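You operate a simulated robot arm through the tools that you are given. There is no shell and no other tool. Be economical: measure what you need, move in short steps, check, and stop when the job is done.

The job below is to be done with a simulated two-armed robot. You get a single attempt, and the scene is never put back.

JOB
Hold the teal dipper on the worktop of the folding counter steady with one hand and put the yellow peg in it with the other.

The check looks at the end state, three seconds after you hand in, the way a careful person would. Anything else that was tipped, shoved, dropped, spilled or broken makes it a failure.

ROBOT AND FRAMES
Two 7-joint arms with two-finger parallel grippers on one trunk, on a base that drives. Base frame: it is fixed to the floor where the robot stands at the start and does not move with it; the origin is under the middle of the robot, x ahead of it, y to its left, z up. Units: m, degrees, N and s.
The left shoulder is at the start at [0.05, 0.158, 1.183], the right one opposite. With the tool pointing down near the work surface each hand reaches from about 0.24 to 0.66 m from the robot's upright axis, wherever it stands, measured 20 degrees to its own side. Payload 3.91 kg a hand.
The tool frame of a hand sits at the grasp point between the pads (the TCP): z along the fingers, y along the line on which they close. The tips reach 0.03 m beyond it. The gripper opens to 0.11 m. The fingers are 0.02 m wide and 0.01 m thick; the gripper's body (0.048 by 0.112 m) begins 0.055 m behind the TCP.
Orientation is that of the tool frame in the base frame, as [roll, pitch, yaw] about the fixed x, y, z axes, in that order (R = Rz(yaw) Ry(pitch) Rx(roll)). With the fingers straight down and closing along the base's y, the tool's x points along the base's -x, its y along +y and its z along -z.

CONTROLS
- The arms move only by the tool nudge_tool. It takes "left_plan", "right_plan" or both (then of equal length, played together; a hand with none holds still); each is a list of rows, each a list of 3 entries, a list of its own where there are three numbers: the shift along the tool's x, y, z in mm, then the turn, a rotation vector about the tool's x, y, z in degrees, then the finger opening in mm, from 0 to 110. In form: [[[dx, dy, dz], [wx, wy, wz], jaw], ...]. A call has 1 to 10 rows; each row shifts and turns the commanded pose from where the row before left it, along the tool's axes as they then stand. Rows are played at 5 a second. More than 0.05 m and 8.6 degrees between two rows, or a gripper value outside its range, and nothing of the call is played. A pose out of reach is approached as far as the arm can. The call stops where the force on the tool passes 40 N (or 10 N more than at its start, if that is more) or the arm is blocked; 0.2 s more then pass. The fingers move at their own pace (about 0.153 m/s each) and stop on an object; they squeeze with about 33 N. The grip force told is the motor's: it shows also when the fingers shut on nothing. Time passes only in rows, and 0.2 s behind the last, so rows that do not move let the fingers close. The reply holds the time, the measured pose of the TCP, the force on the tool along the base axes, the opening and the grip force, in the units named above and with some noise, with the torque about the TCP (base axes, N m) and any sound that the robot's microphone picked up.
- Cameras (640 x 400 px; columns grow to the right, rows downward): "scene" is now at [0.1226, 0.042, 1.3396]; the picture's right is [0.45, -0.89, 0.00], its down [-0.35, -0.18, -0.92] and it looks along [0.82, 0.41, -0.39] (base axes); focal length 252 px, centre (320, 200). "left" rides on the left gripper at [0.072, -0.017, -0.103] in its tool frame; the picture's right is [0.23, 0.97, 0.00], its down [-0.76, 0.18, -0.62] and it looks along [-0.61, 0.14, 0.78] (tool axes); focal length 222 px, centre (320, 200). "right" rides on the right gripper at [0.072, 0.017, -0.103] in its tool frame; the picture's right is [-0.23, 0.97, 0.00], its down [-0.76, -0.18, -0.62] and it looks along [-0.61, -0.14, 0.78] (tool axes); focal length 222 px, centre (320, 200). There is no depth. A picture from a camera that has moved, and an enlarged one, comes with that camera's place and axes in the base frame and with its lens.
- capture(camera): a new picture of that camera. The clock stands still meanwhile.
- move_column(by): slides the trunk up (or, below 0, down) by that many m; the arms and the scene camera ride with it, the base frame stays. It gives what a move gives, with no picture.
- roll_base(legs): drives the robot by 1 to 6 legs, each [ahead, turn to the left] in m and degrees, along the robot's own axes; the way and the turn of a leg run together, so that a leg with both is an arc; at most 1.5 m and 180 degrees a leg. The arms and the cameras ride along, it lands a little off, and it stops where it bumps. It gives what a move gives.
- head_to(pan, tilt): turns the head with the scene camera to pan (to the left, within 80 degrees either way) and tilt (down, from -29 to 69), counted from straight ahead of the robot. It gives what a move gives.
- close_up(camera, box): a new picture of the part [left, top, right, bottom] of that camera's present view, enlarged. The clock stands still meanwhile.
- close_job(): hands the job in; it is judged then, once.

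Go step by step. Nothing tells you exact positions but the pictures and the camera data: compare them with the known pose of the tool, close in by small moves and look again before you grip or let go. The budget is 120 turns and 92 pictures, counting those below and the enlarged ones. Unless the task says otherwise, let go and move clear before handing in, and close with one line.

The tools are called after "Emit:" by a JSON object that holds its "op" and its "data". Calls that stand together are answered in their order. nudge_tool: Moves the arms, as the interface text tells. Its arguments: {"type":"object","properties":{"left_plan":{"type":"array"},"right_plan":{"type":"array"}},"required":[]} The other tools are called the same way: move_column (by) slides the trunk up or down; roll_base (legs) drives the base; head_to (pan, tilt) turns the head that bears the scene camera; capture (camera) takes a picture; close_up (camera, box) takes an enlarged picture of a part of a camera's view; close_job () hands the job in.

At the start:

```text
t: 0.0
left_eef_pos: [0.2631, 0.3066, 1.2542]
left_ee_rot: [-180.0, 0.1, -179.9]
left_force: [-0.3, 1.2, 0.9]
left_torque: [0.03, -0.01, -0.02]
left_gripper_width: 0.11
left_finger_force: 0.2
right_eef_pos: [0.2783, 0.0171, 1.1952]
right_ee_rot: [-179.9, 0.2, 180.0]
right_force: [0.7, 1.2, -0.8]
right_torque: [-0.03, 0.01, -0.01]
right_gripper_width: 0.1101
right_finger_force: 0.1
trunk travel left (down, up): [-0.425, 0.057]
robot x, y, heading: [-0.0006, -0.0014, 0.2]
head pan, tilt: [26.5, 23.1]
```

scene: 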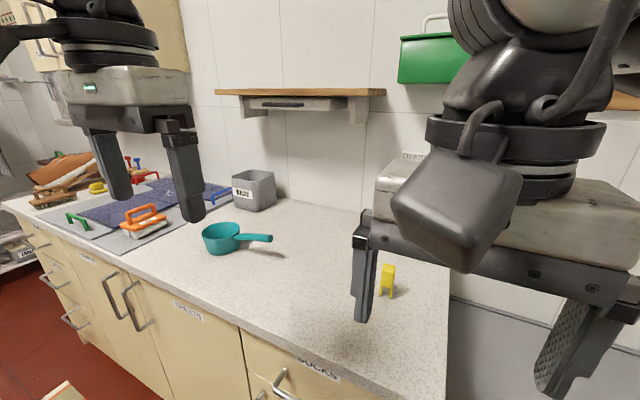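
right: 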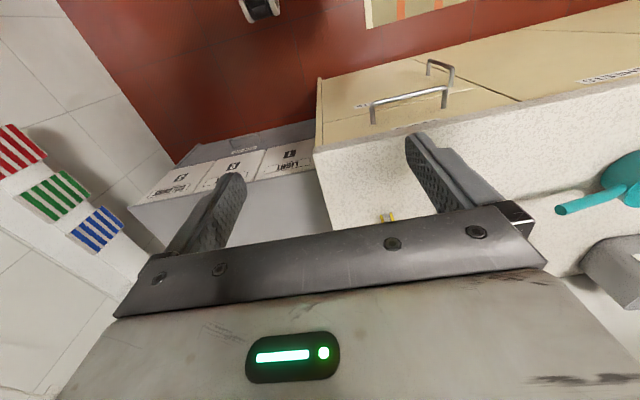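
left: 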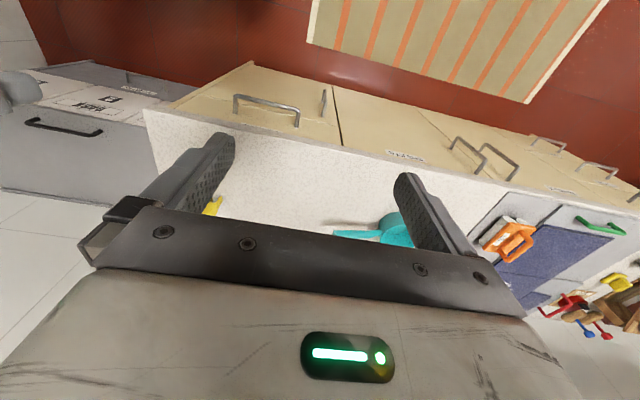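

I see the teal dipper around (0.54, 0.57) and the yellow peg around (0.61, 0.11), on a counter at about z 0.91. I'll look at both enlarged before moving.

Emit:
{"op": "close_up", "data": {"camera": "scene", "box": [180, 200, 300, 275]}}

Emit:
{"op": "close_up", "data": {"camera": "scene", "box": [340, 245, 436, 305]}}

```text
5.33 times, centred on (240, 238) of scene
camera zoom: at [0.1226, 0.042, 1.3396], right [0.45, -0.89, 0.0], down [-0.35, -0.18, -0.92], along [0.82, 0.41, -0.39], focal length 1346 px, centre (747, 0)
```

zoom: 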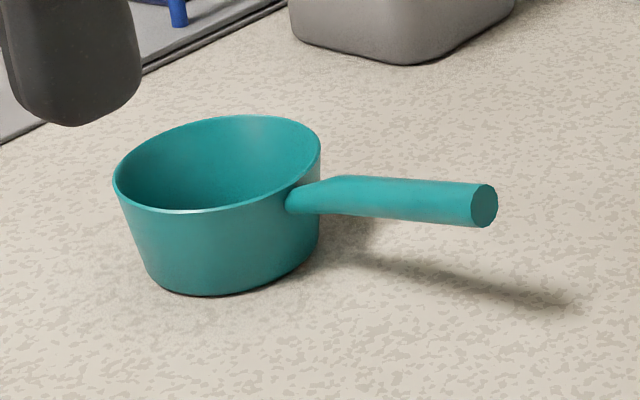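

```text
6.67 times, centred on (388, 275) of scene
camera zoom: at [0.1226, 0.042, 1.3396], right [0.45, -0.89, 0.0], down [-0.35, -0.18, -0.92], along [0.82, 0.41, -0.39], focal length 1682 px, centre (-133, -300)
```

zoom: 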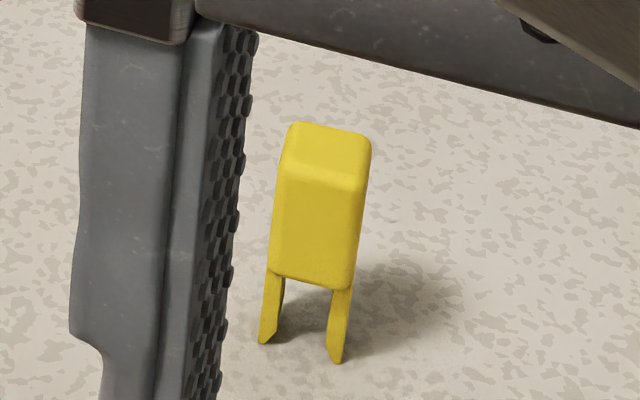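

The dipper is an open cup with a raised handle, and the peg stands on two prongs roughly square to the axes. I'll swing the right arm out of the way and bring the left hand above and short of the peg for a measuring view.

Emit:
{"op": "nudge_tool", "data": {"left_plan": [[[-38, -28, 12], [0, 0, 0], 110], [[-38, -28, 12], [0, 0, 0], 110], [[-38, -28, 12], [0, 0, 0], 110], [[-38, -28, 12], [0, 0, 0], 110], [[-38, -28, 12], [0, 0, 0], 110], [[-38, -28, 12], [0, 0, 0], 110]], "right_plan": [[[0, -40, 0], [0, 0, 0], 110], [[0, -40, 0], [0, 0, 0], 110], [[0, -40, 0], [0, 0, 0], 110], [[0, -40, 0], [0, 0, 0], 110], [[0, -40, 0], [0, 0, 0], 110], [[0, -40, 0], [0, 0, 0], 110]]}}

Emit:
{"op": "capture", "data": {"camera": "left"}}

Emit:
{"op": "capture", "data": {"camera": "scene"}}

```text
t: 1.4
left_eef_pos: [0.4586, 0.1584, 1.1945]
left_ee_rot: [179.7, 0.2, 179.7]
left_force: [-0.6, -0.4, 0.2]
left_torque: [0.01, -0.07, 0.0]
left_gripper_width: 0.1099
left_finger_force: 0.0
left hand out of reach, approached as far as the arm can: row 6
right_eef_pos: [0.2735, -0.2241, 1.1969]
right_ee_rot: [179.9, 0.1, -179.9]
right_force: [0.0, 0.0, -0.3]
right_torque: [0.0, -0.05, 0.0]
right_gripper_width: 0.1101
right_finger_force: 0.1
trunk travel left (down, up): [-0.425, 0.057]
robot x, y, heading: [-0.0009, 0.0008, 0.1]
head pan, tilt: [26.5, 23.1]
```

```text
86 pictures are left
camera left: at [0.3849, 0.1427, 1.2983], right [-0.22, 0.97, 0.0], down [0.76, 0.17, 0.63], along [0.61, 0.14, -0.78], focal length 222 px, centre (320, 200)
```

left: 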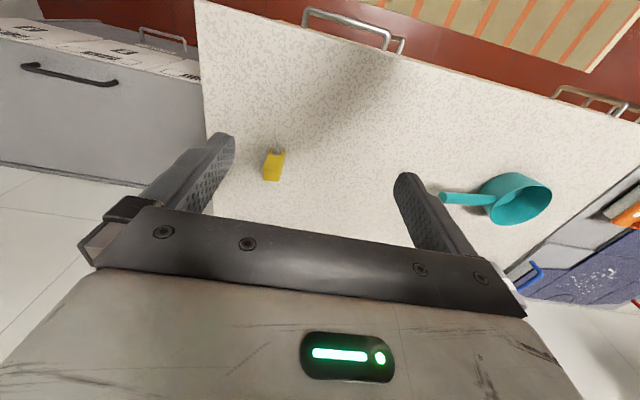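

```text
85 pictures are left
camera scene: at [0.1204, 0.0411, 1.34], right [0.45, -0.89, 0.0], down [-0.35, -0.17, -0.92], along [0.82, 0.41, -0.39], focal length 252 px, centre (320, 200)
```

scene: 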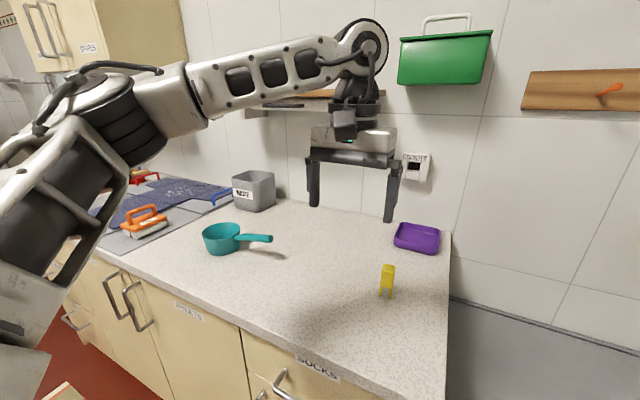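

Triangulated: counter top z≈0.91, peg at about (0.588, 0.106), block from z≈0.948 to 0.99. The left hand was short of reach up high, so I lower it and then move over.

Emit:
{"op": "nudge_tool", "data": {"left_plan": [[[0, 0, 40], [0, 0, 0], 110], [[0, 0, 40], [0, 0, 0], 110], [[-20, -8, 20], [0, 0, 0], 110], [[-20, -8, 0], [0, 0, 0], 110], [[-20, -8, 0], [0, 0, 0], 110], [[0, 0, 0], [0, 0, 0], 110]]}}

Emit:
{"op": "capture", "data": {"camera": "left"}}

```text
t: 2.8
left_eef_pos: [0.488, 0.16, 1.0882]
left_ee_rot: [-179.9, 0.1, -180.0]
left_force: [-0.4, -0.4, -0.3]
left_torque: [0.02, -0.02, -0.05]
left_gripper_width: 0.1099
left_finger_force: 0.1
left hand out of reach, approached as far as the arm can: row 4, 5
right_eef_pos: [0.276, -0.2222, 1.1969]
right_ee_rot: [-180.0, 0.0, -180.0]
right_force: [0.7, 0.5, -0.3]
right_torque: [0.0, 0.01, 0.01]
right_gripper_width: 0.11
right_finger_force: 0.0
trunk travel left (down, up): [-0.425, 0.057]
robot x, y, heading: [0.0009, -0.0016, 0.1]
head pan, tilt: [26.5, 23.1]
```

```text
84 pictures are left
camera left: at [0.4141, 0.1433, 1.193], right [-0.23, 0.97, 0.0], down [0.76, 0.18, 0.62], along [0.61, 0.14, -0.78], focal length 222 px, centre (320, 200)
```

left: 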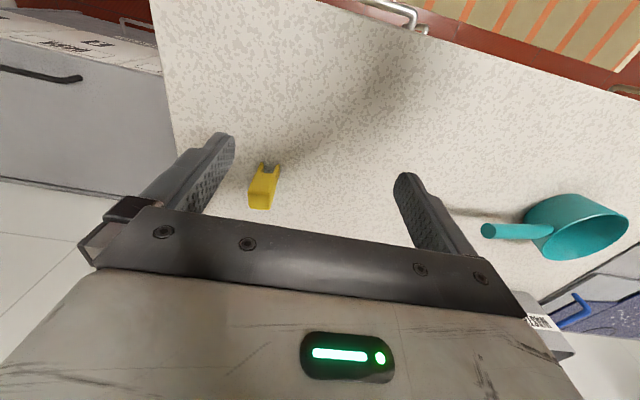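

At this height the left arm stops near 0.5 m reach; the peg is better placed if I turn the base a bit right, so it falls on the left hand's own side.

Emit:
{"op": "roll_base", "data": {"legs": [[0, -14]]}}

```text
t: 4.0
left_eef_pos: [0.5125, 0.0372, 1.0892]
left_ee_rot: [-180.0, 0.1, 165.9]
left_force: [0.6, 0.1, -0.8]
left_torque: [0.01, -0.02, 0.01]
left_gripper_width: 0.1099
left_finger_force: 0.1
right_eef_pos: [0.2137, -0.2832, 1.1967]
right_ee_rot: [-179.9, 0.1, 165.9]
right_force: [1.2, 0.5, 0.2]
right_torque: [-0.02, -0.01, 0.01]
right_gripper_width: 0.1099
right_finger_force: 0.1
trunk travel left (down, up): [-0.425, 0.057]
robot x, y, heading: [0.0001, -0.0012, -14.2]
head pan, tilt: [26.5, 23.1]
```

Now I straighten the hand's yaw back, and lower and shift it toward the peg, keeping the tips above the peg's top.

Emit:
{"op": "nudge_tool", "data": {"left_plan": [[[0, 0, 0], [0, 0, -7], 110], [[0, 20, 0], [0, 0, -7], 110], [[0, 30, 15], [0, 0, 0], 110], [[0, 17, 15], [0, 0, 0], 110], [[-20, 0, 10], [0, 0, 0], 110], [[0, 0, 0], [0, 0, 0], 110]]}}

Emit:
{"op": "capture", "data": {"camera": "left"}}

```text
t: 5.5
left_eef_pos: [0.5342, 0.1042, 1.0513]
left_ee_rot: [-179.8, 0.1, 180.0]
left_force: [0.3, -0.2, -0.6]
left_torque: [0.0, -0.02, -0.02]
left_gripper_width: 0.1102
left_finger_force: 0.0
right_eef_pos: [0.2149, -0.2829, 1.1977]
right_ee_rot: [-179.9, 0.1, 166.0]
right_force: [-0.1, -0.4, 0.7]
right_torque: [0.0, 0.01, -0.01]
right_gripper_width: 0.1101
right_finger_force: 0.1
trunk travel left (down, up): [-0.425, 0.057]
robot x, y, heading: [0.0015, 0.0014, -14.1]
head pan, tilt: [26.5, 23.1]
```

```text
83 pictures are left
camera left: at [0.4606, 0.0882, 1.1551], right [-0.23, 0.97, 0.0], down [0.76, 0.18, 0.62], along [0.61, 0.14, -0.78], focal length 222 px, centre (320, 200)
```

left: 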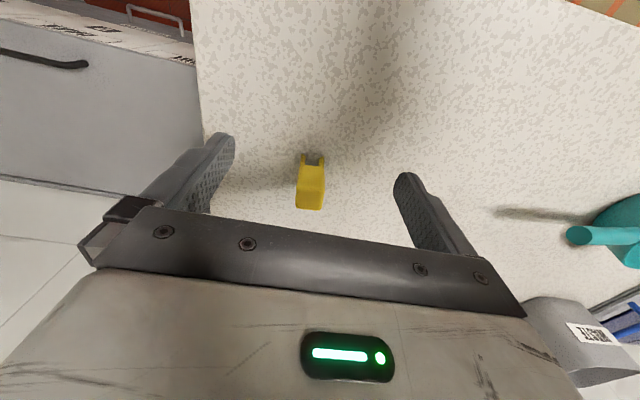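

Peg confirmed at (0.588, 0.107). I move straight over it.

Emit:
{"op": "nudge_tool", "data": {"left_plan": [[[-27, 3, 0], [0, 0, 0], 110], [[-27, 0, 5], [0, 0, 0], 110], [[0, 0, 0], [0, 0, 0], 110]]}}

Emit:
{"op": "capture", "data": {"camera": "left"}}

```text
t: 6.2
left_eef_pos: [0.5908, 0.1075, 1.0461]
left_ee_rot: [-179.9, 0.1, 179.9]
left_force: [0.4, -0.2, -0.2]
left_torque: [0.03, -0.01, -0.01]
left_gripper_width: 0.1099
left_finger_force: 0.1
right_eef_pos: [0.2112, -0.2839, 1.1959]
right_ee_rot: [-179.9, 0.2, 166.0]
right_force: [0.3, 0.2, 0.2]
right_torque: [-0.01, -0.02, 0.0]
right_gripper_width: 0.11
right_finger_force: 0.0
trunk travel left (down, up): [-0.425, 0.057]
robot x, y, heading: [0.0015, 0.0001, -14.0]
head pan, tilt: [26.5, 23.1]
```

```text
82 pictures are left
camera left: at [0.5161, 0.0907, 1.15], right [-0.23, 0.97, 0.0], down [0.76, 0.18, 0.62], along [0.61, 0.14, -0.78], focal length 222 px, centre (320, 200)
```

left: 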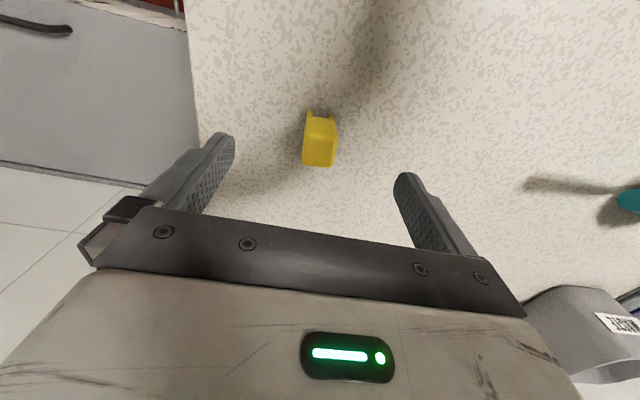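

The peg is centred between the fingers. I go down to z≈0.965 and check before closing.

Emit:
{"op": "nudge_tool", "data": {"left_plan": [[[0, 0, 27], [0, 0, 0], 110], [[0, 0, 27], [0, 0, 0], 110], [[0, 0, 26], [0, 0, 0], 110], [[0, 0, 0], [0, 0, 0], 110]]}}

Emit:
{"op": "capture", "data": {"camera": "left"}}

Emit:
{"op": "capture", "data": {"camera": "scene"}}

```text
t: 7.2
left_eef_pos: [0.5749, 0.1158, 0.9701]
left_ee_rot: [-179.8, 0.1, 180.0]
left_force: [0.1, -0.2, 0.5]
left_torque: [-0.01, 0.0, 0.01]
left_gripper_width: 0.1101
left_finger_force: 0.0
left hand out of reach, approached as far as the arm can: row 1, 2, 3
right_eef_pos: [0.2148, -0.2821, 1.1955]
right_ee_rot: [180.0, 0.1, 165.8]
right_force: [0.2, -0.3, -0.9]
right_torque: [0.0, 0.02, -0.04]
right_gripper_width: 0.1098
right_finger_force: 0.1
trunk travel left (down, up): [-0.425, 0.057]
robot x, y, heading: [-0.0033, -0.0007, -14.0]
head pan, tilt: [26.5, 23.1]
```

```text
81 pictures are left
camera left: at [0.5003, 0.1013, 1.0748], right [-0.23, 0.97, 0.0], down [0.76, 0.18, 0.62], along [0.61, 0.14, -0.78], focal length 222 px, centre (320, 200)
```

left: 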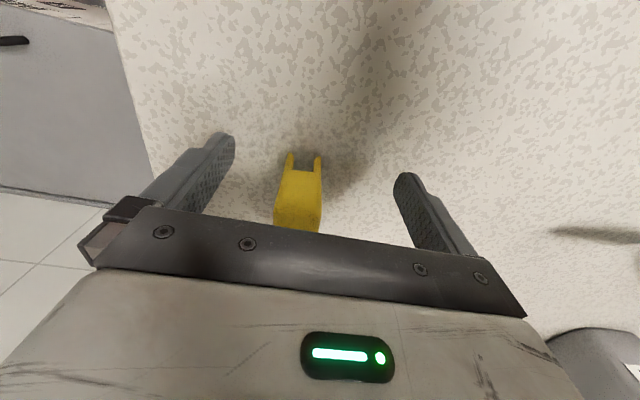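

```text
80 pictures are left
camera scene: at [0.129, 0.0109, 1.3396], right [0.22, -0.98, 0.0], down [-0.38, -0.08, -0.92], along [0.9, 0.2, -0.39], focal length 252 px, centre (320, 200)
```

scene: 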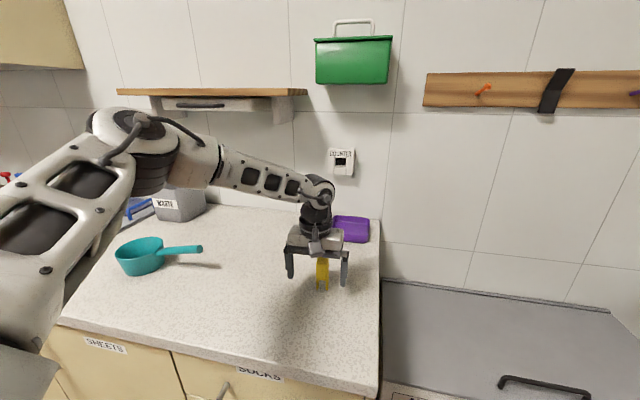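

The arm runs short at this depth (it sits at x 0.575, y 0.116 with fingers around but not on the peg). I'll go back up, where it reached, and lower the trunk instead.

Emit:
{"op": "nudge_tool", "data": {"left_plan": [[[0, 0, -27], [0, 0, 0], 110], [[0, 0, -27], [0, 0, 0], 110], [[0, 0, -26], [0, 0, 0], 110], [[0, 0, 0], [0, 0, 0], 110]]}}

```text
t: 8.2
left_eef_pos: [0.578, 0.1164, 1.0508]
left_ee_rot: [-179.9, 0.0, 179.9]
left_force: [-0.5, 0.1, -0.9]
left_torque: [0.02, 0.0, -0.01]
left_gripper_width: 0.11
left_finger_force: 0.0
right_eef_pos: [0.2129, -0.2838, 1.1966]
right_ee_rot: [179.9, 0.0, 165.8]
right_force: [0.6, 0.2, 0.2]
right_torque: [-0.01, 0.0, 0.0]
right_gripper_width: 0.1101
right_finger_force: 0.1
trunk travel left (down, up): [-0.425, 0.057]
robot x, y, heading: [-0.0017, 0.001, -14.2]
head pan, tilt: [26.5, 23.1]
```

Emit:
{"op": "nudge_tool", "data": {"left_plan": [[[-12, -9, 0], [0, 0, 0], 110], [[0, 0, 0], [0, 0, 0], 110]]}}

Emit:
{"op": "move_column", "data": {"by": -0.04}}

Emit:
{"op": "capture", "data": {"camera": "left"}}

```text
t: 8.8
left_eef_pos: [0.5898, 0.1064, 1.0504]
left_ee_rot: [-179.9, 0.1, 179.8]
left_force: [0.2, 0.6, 0.2]
left_torque: [0.01, 0.01, 0.01]
left_gripper_width: 0.1099
left_finger_force: 0.0
right_eef_pos: [0.2131, -0.2834, 1.197]
right_ee_rot: [-180.0, 0.1, 165.9]
right_force: [-0.3, -0.6, 0.1]
right_torque: [-0.04, 0.0, -0.01]
right_gripper_width: 0.1098
right_finger_force: 0.0
trunk travel left (down, up): [-0.425, 0.057]
robot x, y, heading: [0.0005, 0.0016, -14.0]
head pan, tilt: [26.5, 23.1]
```

```text
t: 9.7
left_eef_pos: [0.5898, 0.1052, 1.0109]
left_ee_rot: [-179.9, 0.1, 180.0]
left_force: [-0.2, 0.6, -0.1]
left_torque: [-0.03, 0.0, 0.03]
left_gripper_width: 0.1101
left_finger_force: 0.1
right_eef_pos: [0.2137, -0.2837, 1.1563]
right_ee_rot: [-180.0, 0.1, 165.8]
right_force: [-0.3, -0.7, -0.2]
right_torque: [-0.01, -0.02, 0.01]
right_gripper_width: 0.1101
right_finger_force: 0.1
trunk travel left (down, up): [-0.385, 0.097]
robot x, y, heading: [0.0019, -0.0018, -14.1]
head pan, tilt: [26.5, 23.1]
```

```text
79 pictures are left
camera left: at [0.5154, 0.0907, 1.1147], right [-0.23, 0.97, 0.0], down [0.76, 0.18, 0.62], along [0.61, 0.14, -0.78], focal length 222 px, centre (320, 200)
```

left: 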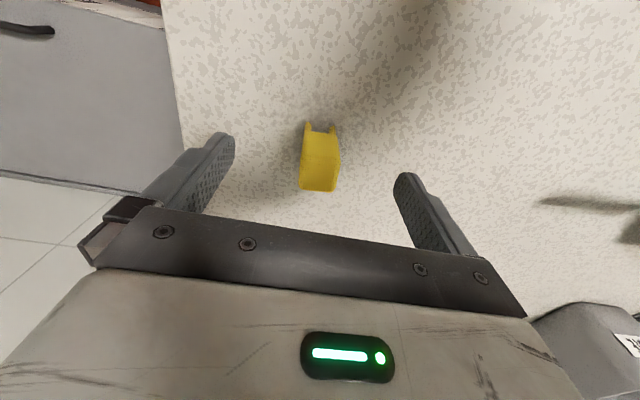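

Well centred. I lower the trunk the rest of the way and close the fingers.

Emit:
{"op": "move_column", "data": {"by": -0.045}}

Emit:
{"op": "capture", "data": {"camera": "left"}}

```text
t: 10.6
left_eef_pos: [0.5888, 0.1051, 0.9652]
left_ee_rot: [-179.9, 0.1, 179.9]
left_force: [0.8, -0.4, -0.2]
left_torque: [0.02, -0.03, 0.0]
left_gripper_width: 0.11
left_finger_force: 0.0
right_eef_pos: [0.2144, -0.2823, 1.111]
right_ee_rot: [180.0, 0.1, 165.8]
right_force: [0.0, 0.3, 0.3]
right_torque: [0.02, 0.0, -0.01]
right_gripper_width: 0.1101
right_finger_force: 0.0
trunk travel left (down, up): [-0.34, 0.142]
robot x, y, heading: [0.001, -0.0039, -14.1]
head pan, tilt: [26.5, 23.1]
```

```text
78 pictures are left
camera left: at [0.5154, 0.0907, 1.0697], right [-0.23, 0.97, 0.0], down [0.76, 0.18, 0.62], along [0.61, 0.14, -0.78], focal length 222 px, centre (320, 200)
```

left: 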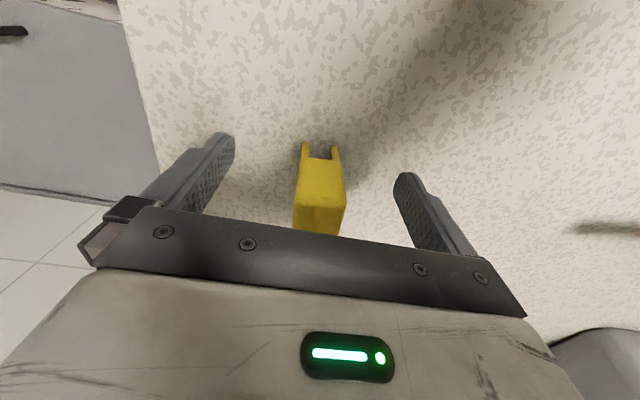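

Emit:
{"op": "nudge_tool", "data": {"left_plan": [[[0, 0, 0], [0, 0, 0], 60], [[0, 0, 0], [0, 0, 0], 35], [[0, 0, 0], [0, 0, 0], 10], [[0, 0, 0], [0, 0, 0], 10], [[0, 0, 0], [0, 0, 0], 10]]}}

Emit:
{"op": "capture", "data": {"camera": "left"}}

```text
t: 11.8
left_eef_pos: [0.5898, 0.1061, 0.9654]
left_ee_rot: [-179.9, 0.1, 179.9]
left_force: [0.0, -0.7, 0.0]
left_torque: [0.03, 0.04, -0.02]
left_gripper_width: 0.027
left_finger_force: 32.4
right_eef_pos: [0.2143, -0.2838, 1.1109]
right_ee_rot: [180.0, 0.1, 165.9]
right_force: [0.8, 0.2, 0.2]
right_torque: [0.0, -0.03, -0.03]
right_gripper_width: 0.11
right_finger_force: 0.0
trunk travel left (down, up): [-0.34, 0.142]
robot x, y, heading: [0.0028, 0.0027, -14.0]
head pan, tilt: [26.5, 23.1]
```

```text
77 pictures are left
camera left: at [0.5156, 0.0907, 1.0696], right [-0.23, 0.97, 0.0], down [0.76, 0.18, 0.62], along [0.61, 0.14, -0.78], focal length 222 px, centre (320, 200)
```

left: 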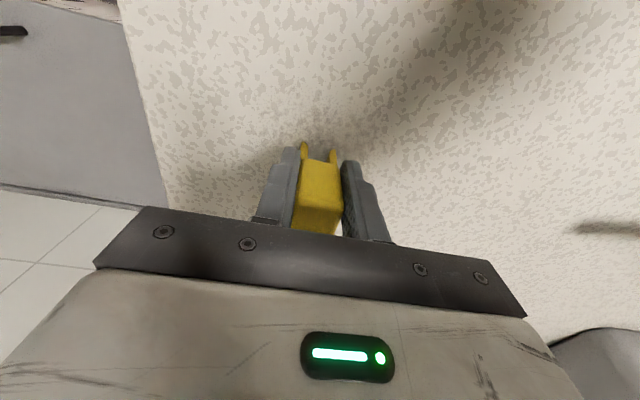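

The peg is gripped (27 mm, 32 N). I lift with the trunk.

Emit:
{"op": "move_column", "data": {"by": 0.14}}

Emit:
{"op": "nudge_tool", "data": {"left_plan": [[[40, 10, -20], [0, 0, 0], 10], [[40, 10, -20], [0, 0, 0], 10], [[40, 10, -20], [0, 0, 0], 10], [[40, 10, 0], [0, 0, 0], 10], [[30, 10, 0], [0, 0, 0], 10]]}}

Emit:
{"op": "capture", "data": {"camera": "left"}}

```text
t: 13.4
left_eef_pos: [0.5898, 0.1068, 1.1051]
left_ee_rot: [-179.9, 0.1, 180.0]
left_force: [0.0, 0.9, 0.0]
left_torque: [-0.03, -0.01, 0.0]
left_gripper_width: 0.0271
left_finger_force: 32.8
right_eef_pos: [0.2134, -0.2843, 1.2502]
right_ee_rot: [-180.0, -0.1, 165.9]
right_force: [-0.8, 0.8, 0.3]
right_torque: [-0.02, -0.01, -0.03]
right_gripper_width: 0.11
right_finger_force: 0.0
trunk travel left (down, up): [-0.48, 0.002]
robot x, y, heading: [-0.001, 0.0014, -14.1]
head pan, tilt: [26.5, 23.1]
```

```text
t: 14.6
left_eef_pos: [0.3998, 0.1615, 1.1639]
left_ee_rot: [-180.0, 0.2, 179.9]
left_force: [0.3, -0.1, -0.3]
left_torque: [0.02, 0.05, 0.02]
left_gripper_width: 0.0268
left_finger_force: 33.2
right_eef_pos: [0.2129, -0.2832, 1.2518]
right_ee_rot: [-179.9, 0.1, 165.9]
right_force: [0.7, -0.1, -0.3]
right_torque: [0.01, -0.01, 0.01]
right_gripper_width: 0.1098
right_finger_force: 0.0
trunk travel left (down, up): [-0.48, 0.002]
robot x, y, heading: [0.0032, -0.0019, -14.1]
head pan, tilt: [26.5, 23.1]
```

```text
76 pictures are left
camera left: at [0.3251, 0.1457, 1.2672], right [-0.23, 0.97, 0.0], down [0.76, 0.18, 0.62], along [0.61, 0.14, -0.78], focal length 222 px, centre (320, 200)
```

left: 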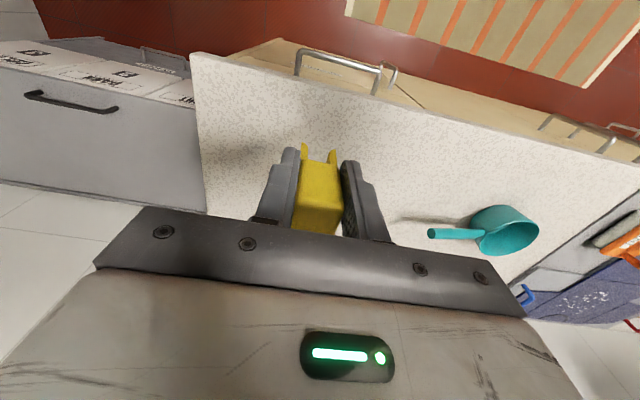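

The peg is held clear. Now I drive sideways along the counter (turn left, ahead, turn back) so both hands can reach the dipper.

Emit:
{"op": "roll_base", "data": {"legs": [[0, 104], [0.5, 0], [0, -90]]}}

Emit:
{"op": "head_to", "data": {"pan": 5, "tilt": 60}}

Emit:
{"op": "capture", "data": {"camera": "scene"}}

```text
t: 25.9
left_eef_pos: [0.3672, 0.7391, 1.1634]
left_ee_rot: [-179.9, 0.2, -169.7]
left_force: [0.2, 0.7, 0.4]
left_torque: [0.02, -0.01, -0.03]
left_gripper_width: 0.027
left_finger_force: 32.6
right_eef_pos: [0.2637, 0.268, 1.2512]
right_ee_rot: [-180.0, 0.0, 176.6]
right_force: [0.5, 0.7, -0.5]
right_torque: [-0.02, 0.0, -0.01]
right_gripper_width: 0.11
right_finger_force: 0.0
trunk travel left (down, up): [-0.48, 0.002]
robot x, y, heading: [0.0027, 0.509, -3.5]
head pan, tilt: [26.5, 23.1]
```

```text
t: 26.9
left_eef_pos: [0.3657, 0.7394, 1.1623]
left_ee_rot: [-179.9, 0.2, -169.7]
left_force: [0.0, -0.1, 1.6]
left_torque: [-0.02, 0.0, -0.03]
left_gripper_width: 0.0274
left_finger_force: 32.7
right_eef_pos: [0.2645, 0.2693, 1.2511]
right_ee_rot: [180.0, 0.1, 176.5]
right_force: [-0.5, -0.8, -0.4]
right_torque: [-0.03, 0.01, -0.03]
right_gripper_width: 0.1098
right_finger_force: 0.0
trunk travel left (down, up): [-0.48, 0.002]
robot x, y, heading: [0.0026, 0.5071, -3.6]
head pan, tilt: [5.0, 60.0]
```

```text
75 pictures are left
camera scene: at [0.1078, 0.5081, 1.3416], right [0.03, -1.0, 0.0], down [-0.87, -0.02, -0.5], along [0.5, 0.01, -0.87], focal length 252 px, centre (320, 200)
```

scene: 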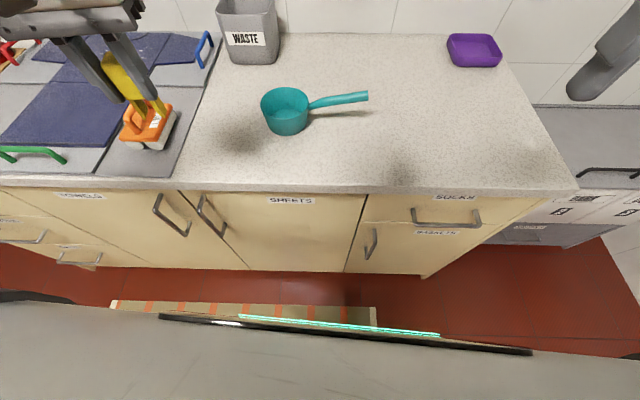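

I'm now at y≈0.51 with about 0.15 m between robot front and counter. I edge forward 0.08 and straighten, then look with both the scene and right cameras.

Emit:
{"op": "roll_base", "data": {"legs": [[0, 3.6], [0.08, 0]]}}

Emit:
{"op": "capture", "data": {"camera": "scene"}}

Emit:
{"op": "capture", "data": {"camera": "right"}}

```text
t: 28.4
left_eef_pos: [0.4316, 0.7627, 1.164]
left_ee_rot: [-179.9, 0.0, -165.7]
left_force: [-0.6, -0.6, 0.1]
left_torque: [-0.03, 0.0, -0.02]
left_gripper_width: 0.027
left_finger_force: 33.6
right_eef_pos: [0.3603, 0.2852, 1.2508]
right_ee_rot: [-180.0, 0.0, -179.8]
right_force: [0.0, -0.3, -0.5]
right_torque: [0.01, 0.06, -0.04]
right_gripper_width: 0.1102
right_finger_force: 0.0
trunk travel left (down, up): [-0.48, 0.002]
robot x, y, heading: [0.0802, 0.5092, 0.1]
head pan, tilt: [5.0, 60.0]
```

```text
74 pictures are left
camera scene: at [0.1889, 0.5152, 1.3415], right [0.09, -1.0, 0.0], down [-0.86, -0.08, -0.5], along [0.5, 0.05, -0.87], focal length 252 px, centre (320, 200)
```

scene: 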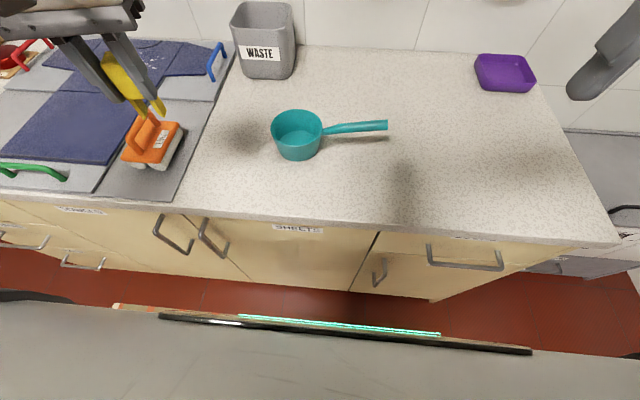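

```text
73 pictures are left
camera right: at [0.2868, 0.3033, 1.3546], right [0.22, 0.97, 0.0], down [0.76, -0.17, 0.62], along [0.61, -0.14, -0.78], focal length 222 px, centre (320, 200)
```

right: 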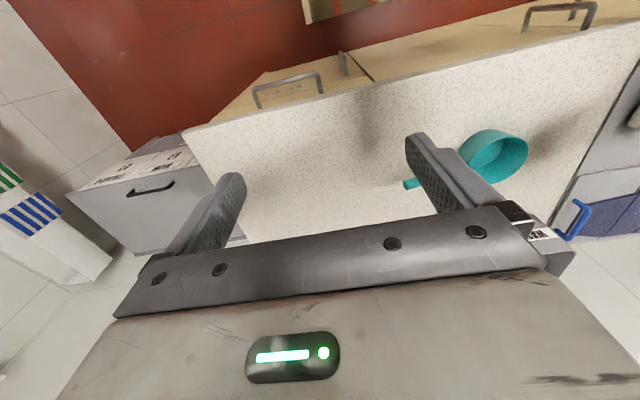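

Dipper: cup centre ≈(0.576, 0.60), handle running to ≈(0.588, 0.419) at z≈0.97, nearly along −y. I turn the right hand so it closes across the handle, with its camera side away from the cup.

Emit:
{"op": "nudge_tool", "data": {"right_plan": [[[0, 0, 10], [0, 0, -8], 110], [[0, 0, 10], [0, 0, -8], 110], [[0, 0, 10], [0, 0, -8], 110], [[0, 0, 10], [0, 0, -8], 110], [[0, 0, 10], [0, 0, -8], 110], [[0, 0, 10], [0, 0, -8], 110], [[0, 0, 10], [0, 0, -8], 110], [[0, 0, 10], [0, 0, -8], 110], [[0, 0, 0], [0, 0, -8], 110], [[0, 0, 0], [0, 0, -8], 110]]}}

```text
t: 30.6
left_eef_pos: [0.4299, 0.7633, 1.1627]
left_ee_rot: [-179.8, 0.1, -165.7]
left_force: [0.3, -0.4, -0.7]
left_torque: [-0.03, 0.01, 0.0]
left_gripper_width: 0.0273
left_finger_force: 33.5
right_eef_pos: [0.3441, 0.3067, 1.1709]
right_ee_rot: [-179.8, -0.1, -99.8]
right_force: [-0.3, 0.4, -0.6]
right_torque: [-0.04, 0.03, 0.0]
right_gripper_width: 0.11
right_finger_force: 0.1
right hand out of reach, approached as far as the arm can: row 10
trunk travel left (down, up): [-0.48, 0.002]
robot x, y, heading: [0.0826, 0.5085, 0.2]
head pan, tilt: [5.0, 60.0]
```

Emit:
{"op": "nudge_tool", "data": {"right_plan": [[[-29, -36, 12], [0, 0, 0], 110], [[-29, -36, 12], [0, 0, 0], 110], [[-29, -36, 12], [0, 0, 0], 110], [[-29, -36, 12], [0, 0, 0], 110], [[-29, -36, 12], [0, 0, -4], 110], [[-20, -30, 12], [0, 0, -8], 110], [[0, 0, 0], [0, 0, -4], 110]]}}

Emit:
{"op": "capture", "data": {"camera": "right"}}

Emit:
{"op": "capture", "data": {"camera": "scene"}}

```text
t: 32.2
left_eef_pos: [0.4298, 0.7645, 1.1635]
left_ee_rot: [-179.9, 0.1, -165.9]
left_force: [-0.4, -0.2, -0.2]
left_torque: [-0.03, -0.04, -0.03]
left_gripper_width: 0.0269
left_finger_force: 32.9
right_eef_pos: [0.4068, 0.4492, 1.1421]
right_ee_rot: [179.9, 0.0, -93.1]
right_force: [-0.4, -0.9, -1.2]
right_torque: [-0.03, 0.0, 0.0]
right_gripper_width: 0.11
right_finger_force: 0.1
right hand out of reach, approached as far as the arm can: row 1, 2, 3, 4, 5, 6, 7
trunk travel left (down, up): [-0.48, 0.002]
robot x, y, heading: [0.0825, 0.5103, 0.4]
head pan, tilt: [5.0, 60.0]
```

```text
72 pictures are left
camera right: at [0.3857, 0.3785, 1.2446], right [-0.96, 0.28, 0.0], down [0.22, 0.75, 0.62], along [0.17, 0.6, -0.78], focal length 222 px, centre (320, 200)
```

right: 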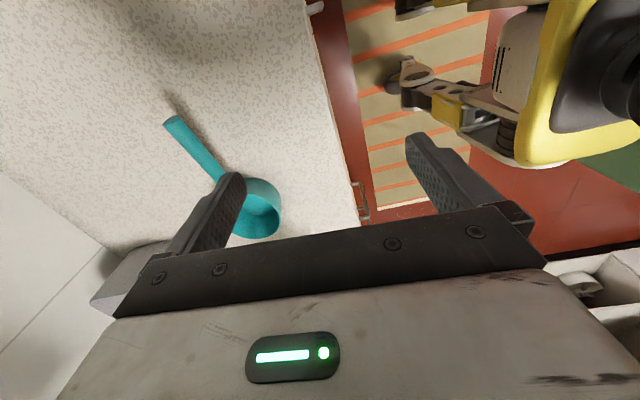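

```text
71 pictures are left
camera scene: at [0.188, 0.5163, 1.3415], right [0.09, -1.0, 0.0], down [-0.86, -0.08, -0.5], along [0.5, 0.04, -0.87], focal length 252 px, centre (320, 200)
```

scene: 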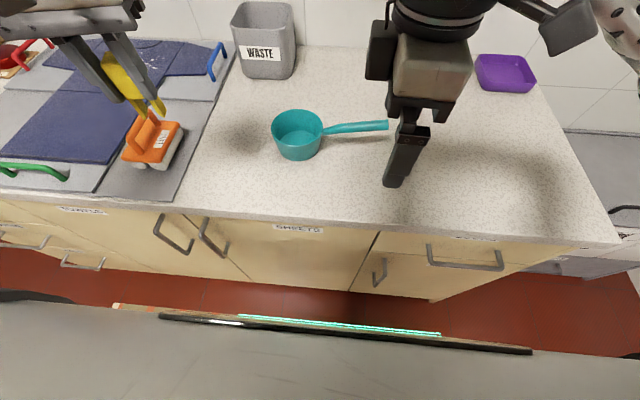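

In this posture the right hand stalls at x 0.41. I test whether going lower frees the reach.

Emit:
{"op": "nudge_tool", "data": {"right_plan": [[[0, 0, 30], [0, 0, 0], 110], [[0, 0, 30], [0, 0, 0], 110], [[0, -40, 0], [0, 0, 0], 110], [[0, -40, 0], [0, 0, 0], 110], [[0, -40, 0], [0, 0, 0], 110], [[0, -40, 0], [0, 0, 0], 110]]}}

```text
t: 33.6
left_eef_pos: [0.4291, 0.7635, 1.1634]
left_ee_rot: [-179.9, 0.1, -165.8]
left_force: [0.5, -0.1, -0.6]
left_torque: [0.03, 0.0, -0.01]
left_gripper_width: 0.0271
left_finger_force: 33.1
right_eef_pos: [0.4047, 0.4476, 1.0837]
right_ee_rot: [179.9, 0.0, -93.9]
right_force: [-0.3, -0.8, -0.2]
right_torque: [0.0, 0.01, -0.02]
right_gripper_width: 0.1103
right_finger_force: 0.1
right hand out of reach, approached as far as the arm can: row 3, 4, 5, 6
trunk travel left (down, up): [-0.48, 0.002]
robot x, y, heading: [0.0813, 0.5096, 0.2]
head pan, tilt: [5.0, 60.0]
```

It's a wrist limit rather than height. I check how much yaw must be relaxed for the hand to get out there.

Emit:
{"op": "nudge_tool", "data": {"right_plan": [[[0, 0, 0], [0, 0, 8], 110], [[0, 0, 0], [0, 0, 8], 110], [[0, 0, 0], [0, 0, 8], 110], [[0, 0, 0], [0, 0, 8], 110], [[-25, -34, 0], [0, 0, 0], 110], [[-25, -34, 0], [0, 0, 0], 110], [[-25, -34, 0], [0, 0, 0], 110], [[-25, -34, 0], [0, 0, 0], 110], [[0, 0, 0], [0, 0, 0], 110]]}}

```text
t: 35.6
left_eef_pos: [0.4304, 0.7643, 1.1639]
left_ee_rot: [-179.8, 0.0, -165.9]
left_force: [0.4, -0.3, -0.6]
left_torque: [0.0, -0.01, 0.0]
left_gripper_width: 0.0272
left_finger_force: 33.2
right_eef_pos: [0.566, 0.453, 1.0831]
right_ee_rot: [180.0, 0.0, -125.2]
right_force: [-0.5, -0.2, 0.3]
right_torque: [0.0, 0.03, 0.03]
right_gripper_width: 0.11
right_finger_force: 0.1
right hand out of reach, approached as far as the arm can: row 8
trunk travel left (down, up): [-0.48, 0.002]
robot x, y, heading: [0.0801, 0.5093, 0.2]
head pan, tilt: [5.0, 60.0]
```

With yaw −125 it reaches (0.566, 0.453). I look at the handle from here to get its exact direction.

Emit:
{"op": "capture", "data": {"camera": "right"}}

Emit:
{"op": "close_up", "data": {"camera": "scene", "box": [250, 80, 410, 180]}}

```text
70 pictures are left
camera right: at [0.5097, 0.4029, 1.187], right [-0.67, 0.75, 0.0], down [0.58, 0.52, 0.62], along [0.47, 0.42, -0.78], focal length 222 px, centre (320, 200)
```

right: 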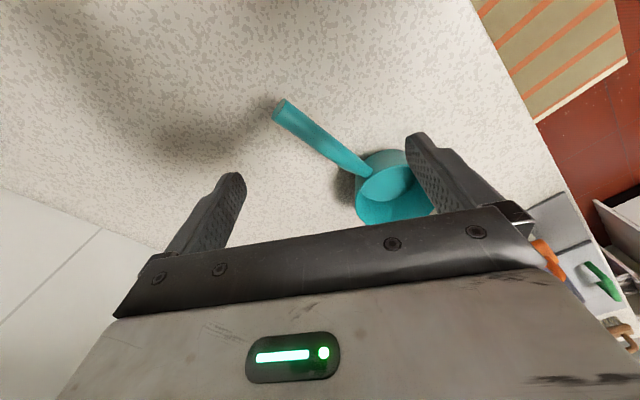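

```text
4.00 times, centred on (330, 130) of scene
camera zoom: at [0.188, 0.5152, 1.3416], right [0.09, -1.0, 0.0], down [-0.86, -0.08, -0.5], along [0.5, 0.05, -0.87], focal length 1009 px, centre (280, 480)
```

zoom: 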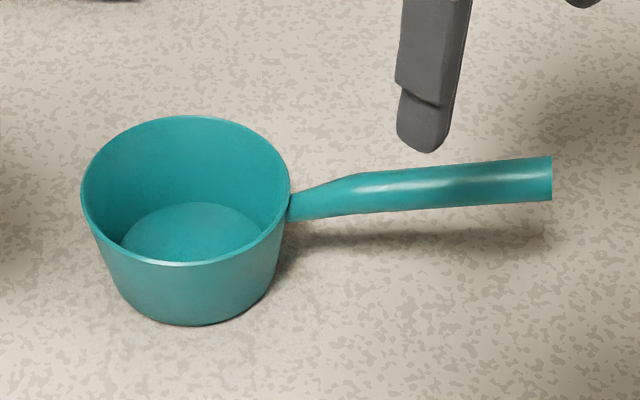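

The handle runs straight along −y at x≈0.581 (z≈0.97), so I need closing along x; that side of the wrist range is short. I try rotating the right hand the other way.

Emit:
{"op": "nudge_tool", "data": {"right_plan": [[[0, 0, -5], [0, 0, 8.5], 110], [[0, 0, -5], [0, 0, 8.5], 110], [[0, 0, 0], [0, 0, 8.5], 110], [[0, 0, 0], [0, 0, 8.5], 110], [[0, 0, 0], [0, 0, 8.5], 110], [[0, 0, 0], [0, 0, 8.5], 110], [[0, 0, 0], [0, 0, 8.5], 110], [[0, 0, 0], [0, 0, 8.5], 110], [[0, 0, 0], [0, 0, 8.5], 110], [[0, 0, 0], [0, 0, 8.5], 110]]}}

Emit:
{"op": "nudge_tool", "data": {"right_plan": [[[0, 0, 0], [0, 0, 8.5], 110], [[0, 0, 0], [0, 0, 8.5], 110], [[0, 0, 0], [0, 0, 8.5], 110], [[0, 0, 0], [0, 0, 8.5], 110], [[0, 0, 0], [0, 0, 8.5], 110], [[0, 0, 0], [0, 0, 8.5], 110], [[0, 0, 0], [0, 0, 8.5], 110]]}}

```text
t: 37.9
left_eef_pos: [0.43, 0.7641, 1.1634]
left_ee_rot: [-179.9, 0.1, -165.7]
left_force: [0.7, -0.3, 0.1]
left_torque: [-0.01, -0.04, -0.04]
left_gripper_width: 0.0273
left_finger_force: 32.8
right_eef_pos: [0.566, 0.4509, 1.0941]
right_ee_rot: [-179.9, -0.1, 149.6]
right_force: [0.0, -0.9, -0.9]
right_torque: [-0.02, 0.0, -0.01]
right_gripper_width: 0.1099
right_finger_force: 0.2
trunk travel left (down, up): [-0.48, 0.002]
robot x, y, heading: [0.0794, 0.5066, 0.0]
head pan, tilt: [5.0, 60.0]
```

```text
t: 39.5
left_eef_pos: [0.4291, 0.7637, 1.1618]
left_ee_rot: [-179.9, 0.1, -165.9]
left_force: [0.4, -0.4, 0.1]
left_torque: [-0.04, 0.0, 0.02]
left_gripper_width: 0.0271
left_finger_force: 32.9
right_eef_pos: [0.5661, 0.4507, 1.0942]
right_ee_rot: [-179.9, -0.1, 90.1]
right_force: [0.4, 0.9, -0.1]
right_torque: [-0.02, 0.01, -0.02]
right_gripper_width: 0.11
right_finger_force: 0.0
trunk travel left (down, up): [-0.48, 0.002]
robot x, y, heading: [0.085, 0.5068, 0.2]
head pan, tilt: [5.0, 60.0]
```

That works: the right hand holds yaw 90 right over the handle. I check alignment.

Emit:
{"op": "capture", "data": {"camera": "right"}}

Emit:
{"op": "capture", "data": {"camera": "scene"}}

```text
68 pictures are left
camera right: at [0.5823, 0.5232, 1.1976], right [0.97, -0.23, 0.0], down [-0.18, -0.76, 0.62], along [-0.14, -0.61, -0.78], focal length 222 px, centre (320, 200)
```

right: 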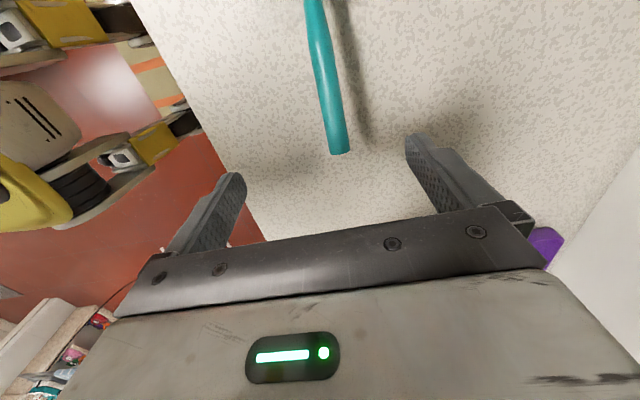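

```text
67 pictures are left
camera scene: at [0.1881, 0.5153, 1.3416], right [0.09, -1.0, 0.0], down [-0.86, -0.08, -0.5], along [0.5, 0.05, -0.87], focal length 252 px, centre (320, 200)
```

scene: 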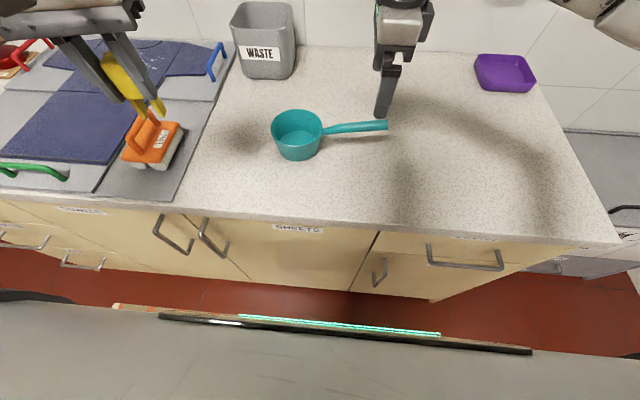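

Handle line confirmed at x≈0.578. I centre on it near the end (y≈0.437) and come down partway.

Emit:
{"op": "nudge_tool", "data": {"right_plan": [[[-13, 12, 0], [0, 0, 0], 110], [[0, 0, 30], [0, 0, 0], 110], [[0, 0, 30], [0, 0, 0], 110], [[0, 0, 0], [0, 0, 0], 110]]}}

Emit:
{"op": "capture", "data": {"camera": "right"}}

```text
t: 40.5
left_eef_pos: [0.43, 0.7639, 1.163]
left_ee_rot: [-179.9, 0.1, -165.7]
left_force: [0.0, 0.1, -0.5]
left_torque: [0.01, 0.03, -0.01]
left_gripper_width: 0.0269
left_finger_force: 33.4
right_eef_pos: [0.5776, 0.4401, 1.0351]
right_ee_rot: [-180.0, -0.1, 90.3]
right_force: [1.3, 0.4, -0.1]
right_torque: [-0.01, -0.02, -0.03]
right_gripper_width: 0.1098
right_finger_force: 0.1
trunk travel left (down, up): [-0.48, 0.002]
robot x, y, heading: [0.0838, 0.5072, 0.1]
head pan, tilt: [5.0, 60.0]
```

```text
66 pictures are left
camera right: at [0.5938, 0.5125, 1.1383], right [0.97, -0.22, 0.0], down [-0.17, -0.76, 0.62], along [-0.14, -0.61, -0.78], focal length 222 px, centre (320, 200)
```

right: 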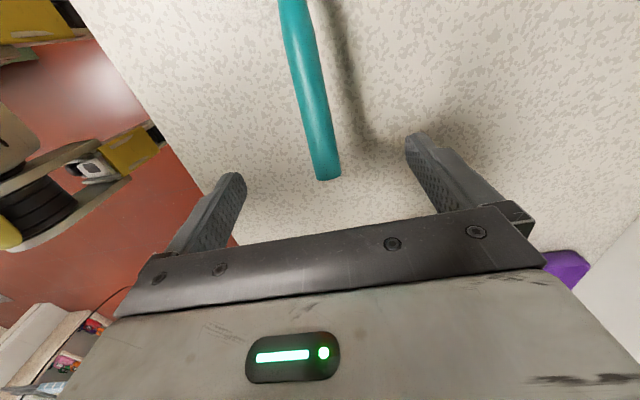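

Emit:
{"op": "nudge_tool", "data": {"right_plan": [[[0, 0, 25], [0, 0, 0], 110], [[0, 0, 25], [0, 0, 0], 110], [[0, 0, 14], [0, 0, 0], 110], [[0, 0, 0], [0, 0, 0], 110]]}}

Emit:
{"op": "capture", "data": {"camera": "right"}}

Emit:
{"op": "capture", "data": {"camera": "scene"}}

```text
t: 41.5
left_eef_pos: [0.4294, 0.7628, 1.1633]
left_ee_rot: [-179.9, 0.1, -165.8]
left_force: [-0.2, 0.6, -0.3]
left_torque: [0.0, -0.01, -0.01]
left_gripper_width: 0.0272
left_finger_force: 32.7
right_eef_pos: [0.5766, 0.4372, 0.971]
right_ee_rot: [-179.9, 0.0, 90.2]
right_force: [0.1, 0.1, 0.0]
right_torque: [0.0, -0.01, 0.03]
right_gripper_width: 0.1098
right_finger_force: 0.2
trunk travel left (down, up): [-0.48, 0.002]
robot x, y, heading: [0.084, 0.5082, 0.4]
head pan, tilt: [5.0, 60.0]
```

```text
65 pictures are left
camera right: at [0.5934, 0.5111, 1.0748], right [0.97, -0.22, 0.0], down [-0.17, -0.76, 0.62], along [-0.14, -0.61, -0.78], focal length 222 px, centre (320, 200)
```

right: 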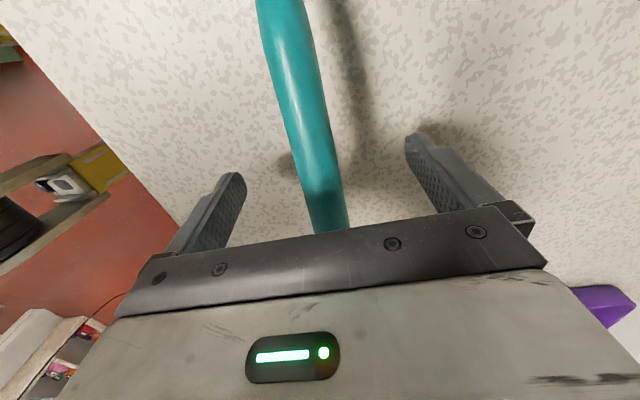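

```text
64 pictures are left
camera scene: at [0.188, 0.5153, 1.3416], right [0.09, -1.0, 0.0], down [-0.86, -0.08, -0.5], along [0.5, 0.05, -0.87], focal length 252 px, centre (320, 200)
```

scene: 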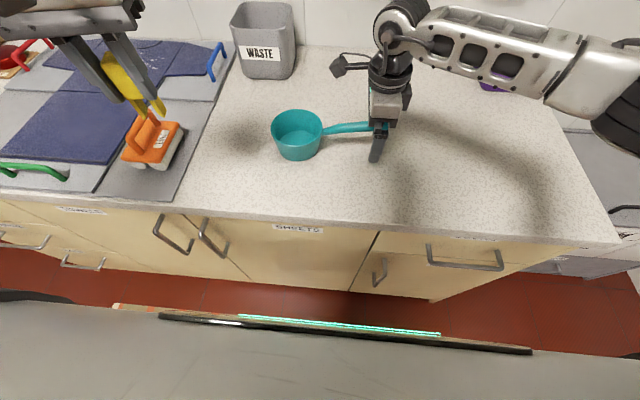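

Fingers straddle the handle. I close the right hand on it.

Emit:
{"op": "nudge_tool", "data": {"right_plan": [[[0, 0, 0], [0, 0, 0], 70], [[0, 0, 0], [0, 0, 0], 45], [[0, 0, 0], [0, 0, 0], 30], [[0, 0, 0], [0, 0, 0], 15], [[0, 0, 0], [0, 0, 0], 10], [[0, 0, 0], [0, 0, 0], 10]]}}

Emit:
{"op": "close_up", "data": {"camera": "scene", "box": [250, 80, 410, 180]}}

```text
t: 42.9
left_eef_pos: [0.4302, 0.7631, 1.1627]
left_ee_rot: [-179.9, 0.1, -165.8]
left_force: [0.0, 0.1, -0.8]
left_torque: [0.04, 0.01, 0.0]
left_gripper_width: 0.0271
left_finger_force: 33.0
right_eef_pos: [0.5781, 0.439, 0.9706]
right_ee_rot: [-179.9, -0.1, 90.4]
right_force: [-0.1, 0.4, -0.1]
right_torque: [0.01, -0.08, -0.06]
right_gripper_width: 0.0189
right_finger_force: 33.3
trunk travel left (down, up): [-0.48, 0.002]
robot x, y, heading: [0.0833, 0.5088, 0.3]
head pan, tilt: [5.0, 60.0]
```

```text
4.00 times, centred on (330, 130) of scene
camera zoom: at [0.1881, 0.5153, 1.3416], right [0.09, -1.0, 0.0], down [-0.86, -0.08, -0.5], along [0.5, 0.05, -0.87], focal length 1009 px, centre (280, 480)
```

zoom: 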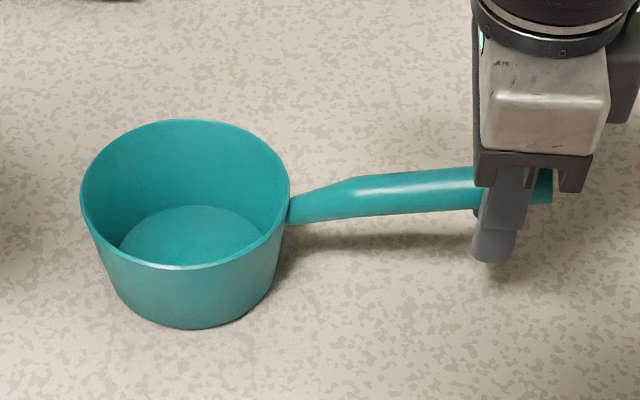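

The dipper is held (19 mm, 33 N) and hardly moved. Now I bring the left hand with the peg over the cup, high, and look.

Emit:
{"op": "nudge_tool", "data": {"left_plan": [[[0, 0, 0], [0, 0, 7], 10], [[0, 0, 0], [0, 0, 7], 10], [[-24, -23, 0], [0, 0, 0], 10], [[-24, -23, 0], [0, 0, 0], 10], [[-24, -23, 10], [0, 0, 0], 10], [[-24, -23, 15], [0, 0, 0], 10], [[-24, -23, 20], [0, 0, 0], 10], [[-24, -23, 20], [0, 0, 0], 10], [[0, 0, 0], [0, 0, 0], 10]]}}

Emit:
{"op": "capture", "data": {"camera": "left"}}

Emit:
{"op": "capture", "data": {"camera": "scene"}}

```text
t: 44.9
left_eef_pos: [0.5506, 0.6555, 1.1077]
left_ee_rot: [-179.9, 0.3, -179.7]
left_force: [-0.2, 0.8, -0.2]
left_torque: [0.02, -0.02, -0.03]
left_gripper_width: 0.027
left_finger_force: 33.3
left hand out of reach, approached as far as the arm can: row 8
right_eef_pos: [0.5774, 0.4382, 0.9717]
right_ee_rot: [-179.8, -0.1, 90.1]
right_force: [-0.7, 0.5, -0.9]
right_torque: [0.02, -0.01, 0.0]
right_gripper_width: 0.0187
right_finger_force: 32.9
trunk travel left (down, up): [-0.48, 0.002]
robot x, y, heading: [0.084, 0.507, 0.3]
head pan, tilt: [5.0, 60.0]
```

```text
62 pictures are left
camera left: at [0.4768, 0.6399, 1.2114], right [-0.23, 0.97, 0.0], down [0.76, 0.18, 0.63], along [0.61, 0.14, -0.78], focal length 222 px, centre (320, 200)
```

left: 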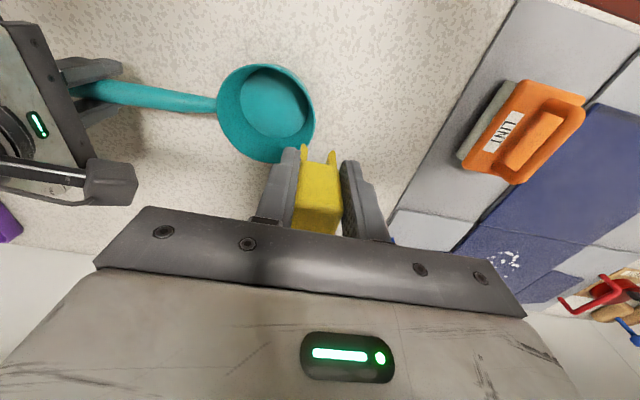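

```text
61 pictures are left
camera scene: at [0.188, 0.5153, 1.3415], right [0.09, -1.0, 0.0], down [-0.86, -0.08, -0.5], along [0.5, 0.05, -0.87], focal length 252 px, centre (320, 200)
```

scene: 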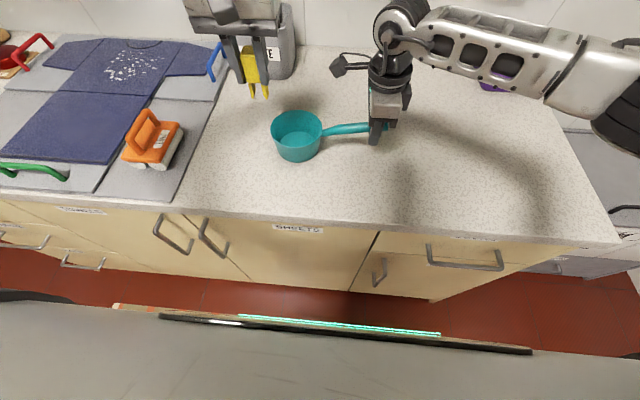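

The left arm is near its limit at this height; lower should reach more. I lower to just above rim clearance and edge toward the cup centre (≈0.570, 0.600).

Emit:
{"op": "nudge_tool", "data": {"left_plan": [[[0, 0, 20], [0, 0, 0], 10], [[0, 0, 20], [0, 0, 0], 10], [[0, 0, 20], [0, 0, 0], 10], [[-8, -15, 0], [0, 0, 0], 10], [[-8, -15, 0], [0, 0, 0], 10], [[0, -10, 0], [0, 0, 0], 10], [[0, 0, 0], [0, 0, 0], 10]]}}

Emit:
{"op": "capture", "data": {"camera": "left"}}

Emit:
{"op": "capture", "data": {"camera": "scene"}}

```text
t: 46.5
left_eef_pos: [0.5357, 0.6576, 1.0582]
left_ee_rot: [-179.8, 0.2, -179.7]
left_force: [-0.1, -0.7, -0.4]
left_torque: [-0.01, 0.01, -0.01]
left_gripper_width: 0.0275
left_finger_force: 32.9
left hand out of reach, approached as far as the arm can: row 2, 3, 4, 5, 6
right_eef_pos: [0.5772, 0.4386, 0.9717]
right_ee_rot: [180.0, -0.1, 90.4]
right_force: [1.2, 0.2, -0.7]
right_torque: [-0.01, 0.0, 0.0]
right_gripper_width: 0.0187
right_finger_force: 33.0
trunk travel left (down, up): [-0.48, 0.002]
robot x, y, heading: [0.0845, 0.51, 0.2]
head pan, tilt: [5.0, 60.0]
```

```text
60 pictures are left
camera left: at [0.4621, 0.6419, 1.1629], right [-0.23, 0.97, 0.0], down [0.76, 0.18, 0.63], along [0.61, 0.14, -0.78], focal length 222 px, centre (320, 200)
```

left: 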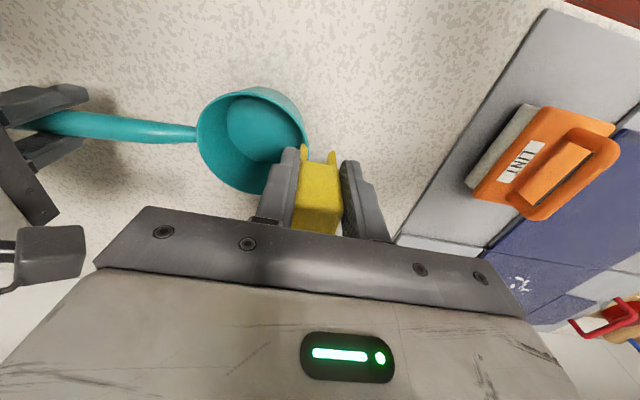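

```text
59 pictures are left
camera scene: at [0.1881, 0.5153, 1.3416], right [0.09, -1.0, 0.0], down [-0.86, -0.08, -0.5], along [0.5, 0.05, -0.87], focal length 252 px, centre (320, 200)
```

scene: 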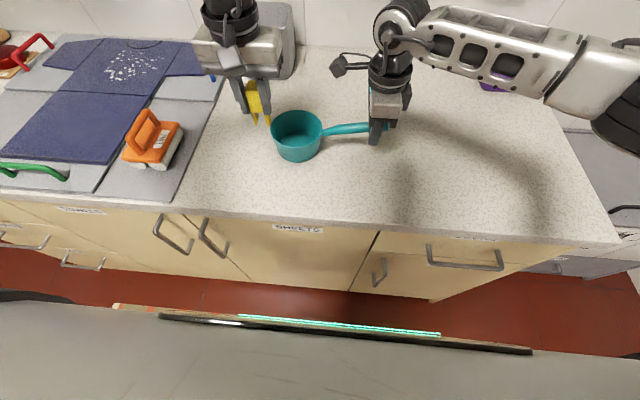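

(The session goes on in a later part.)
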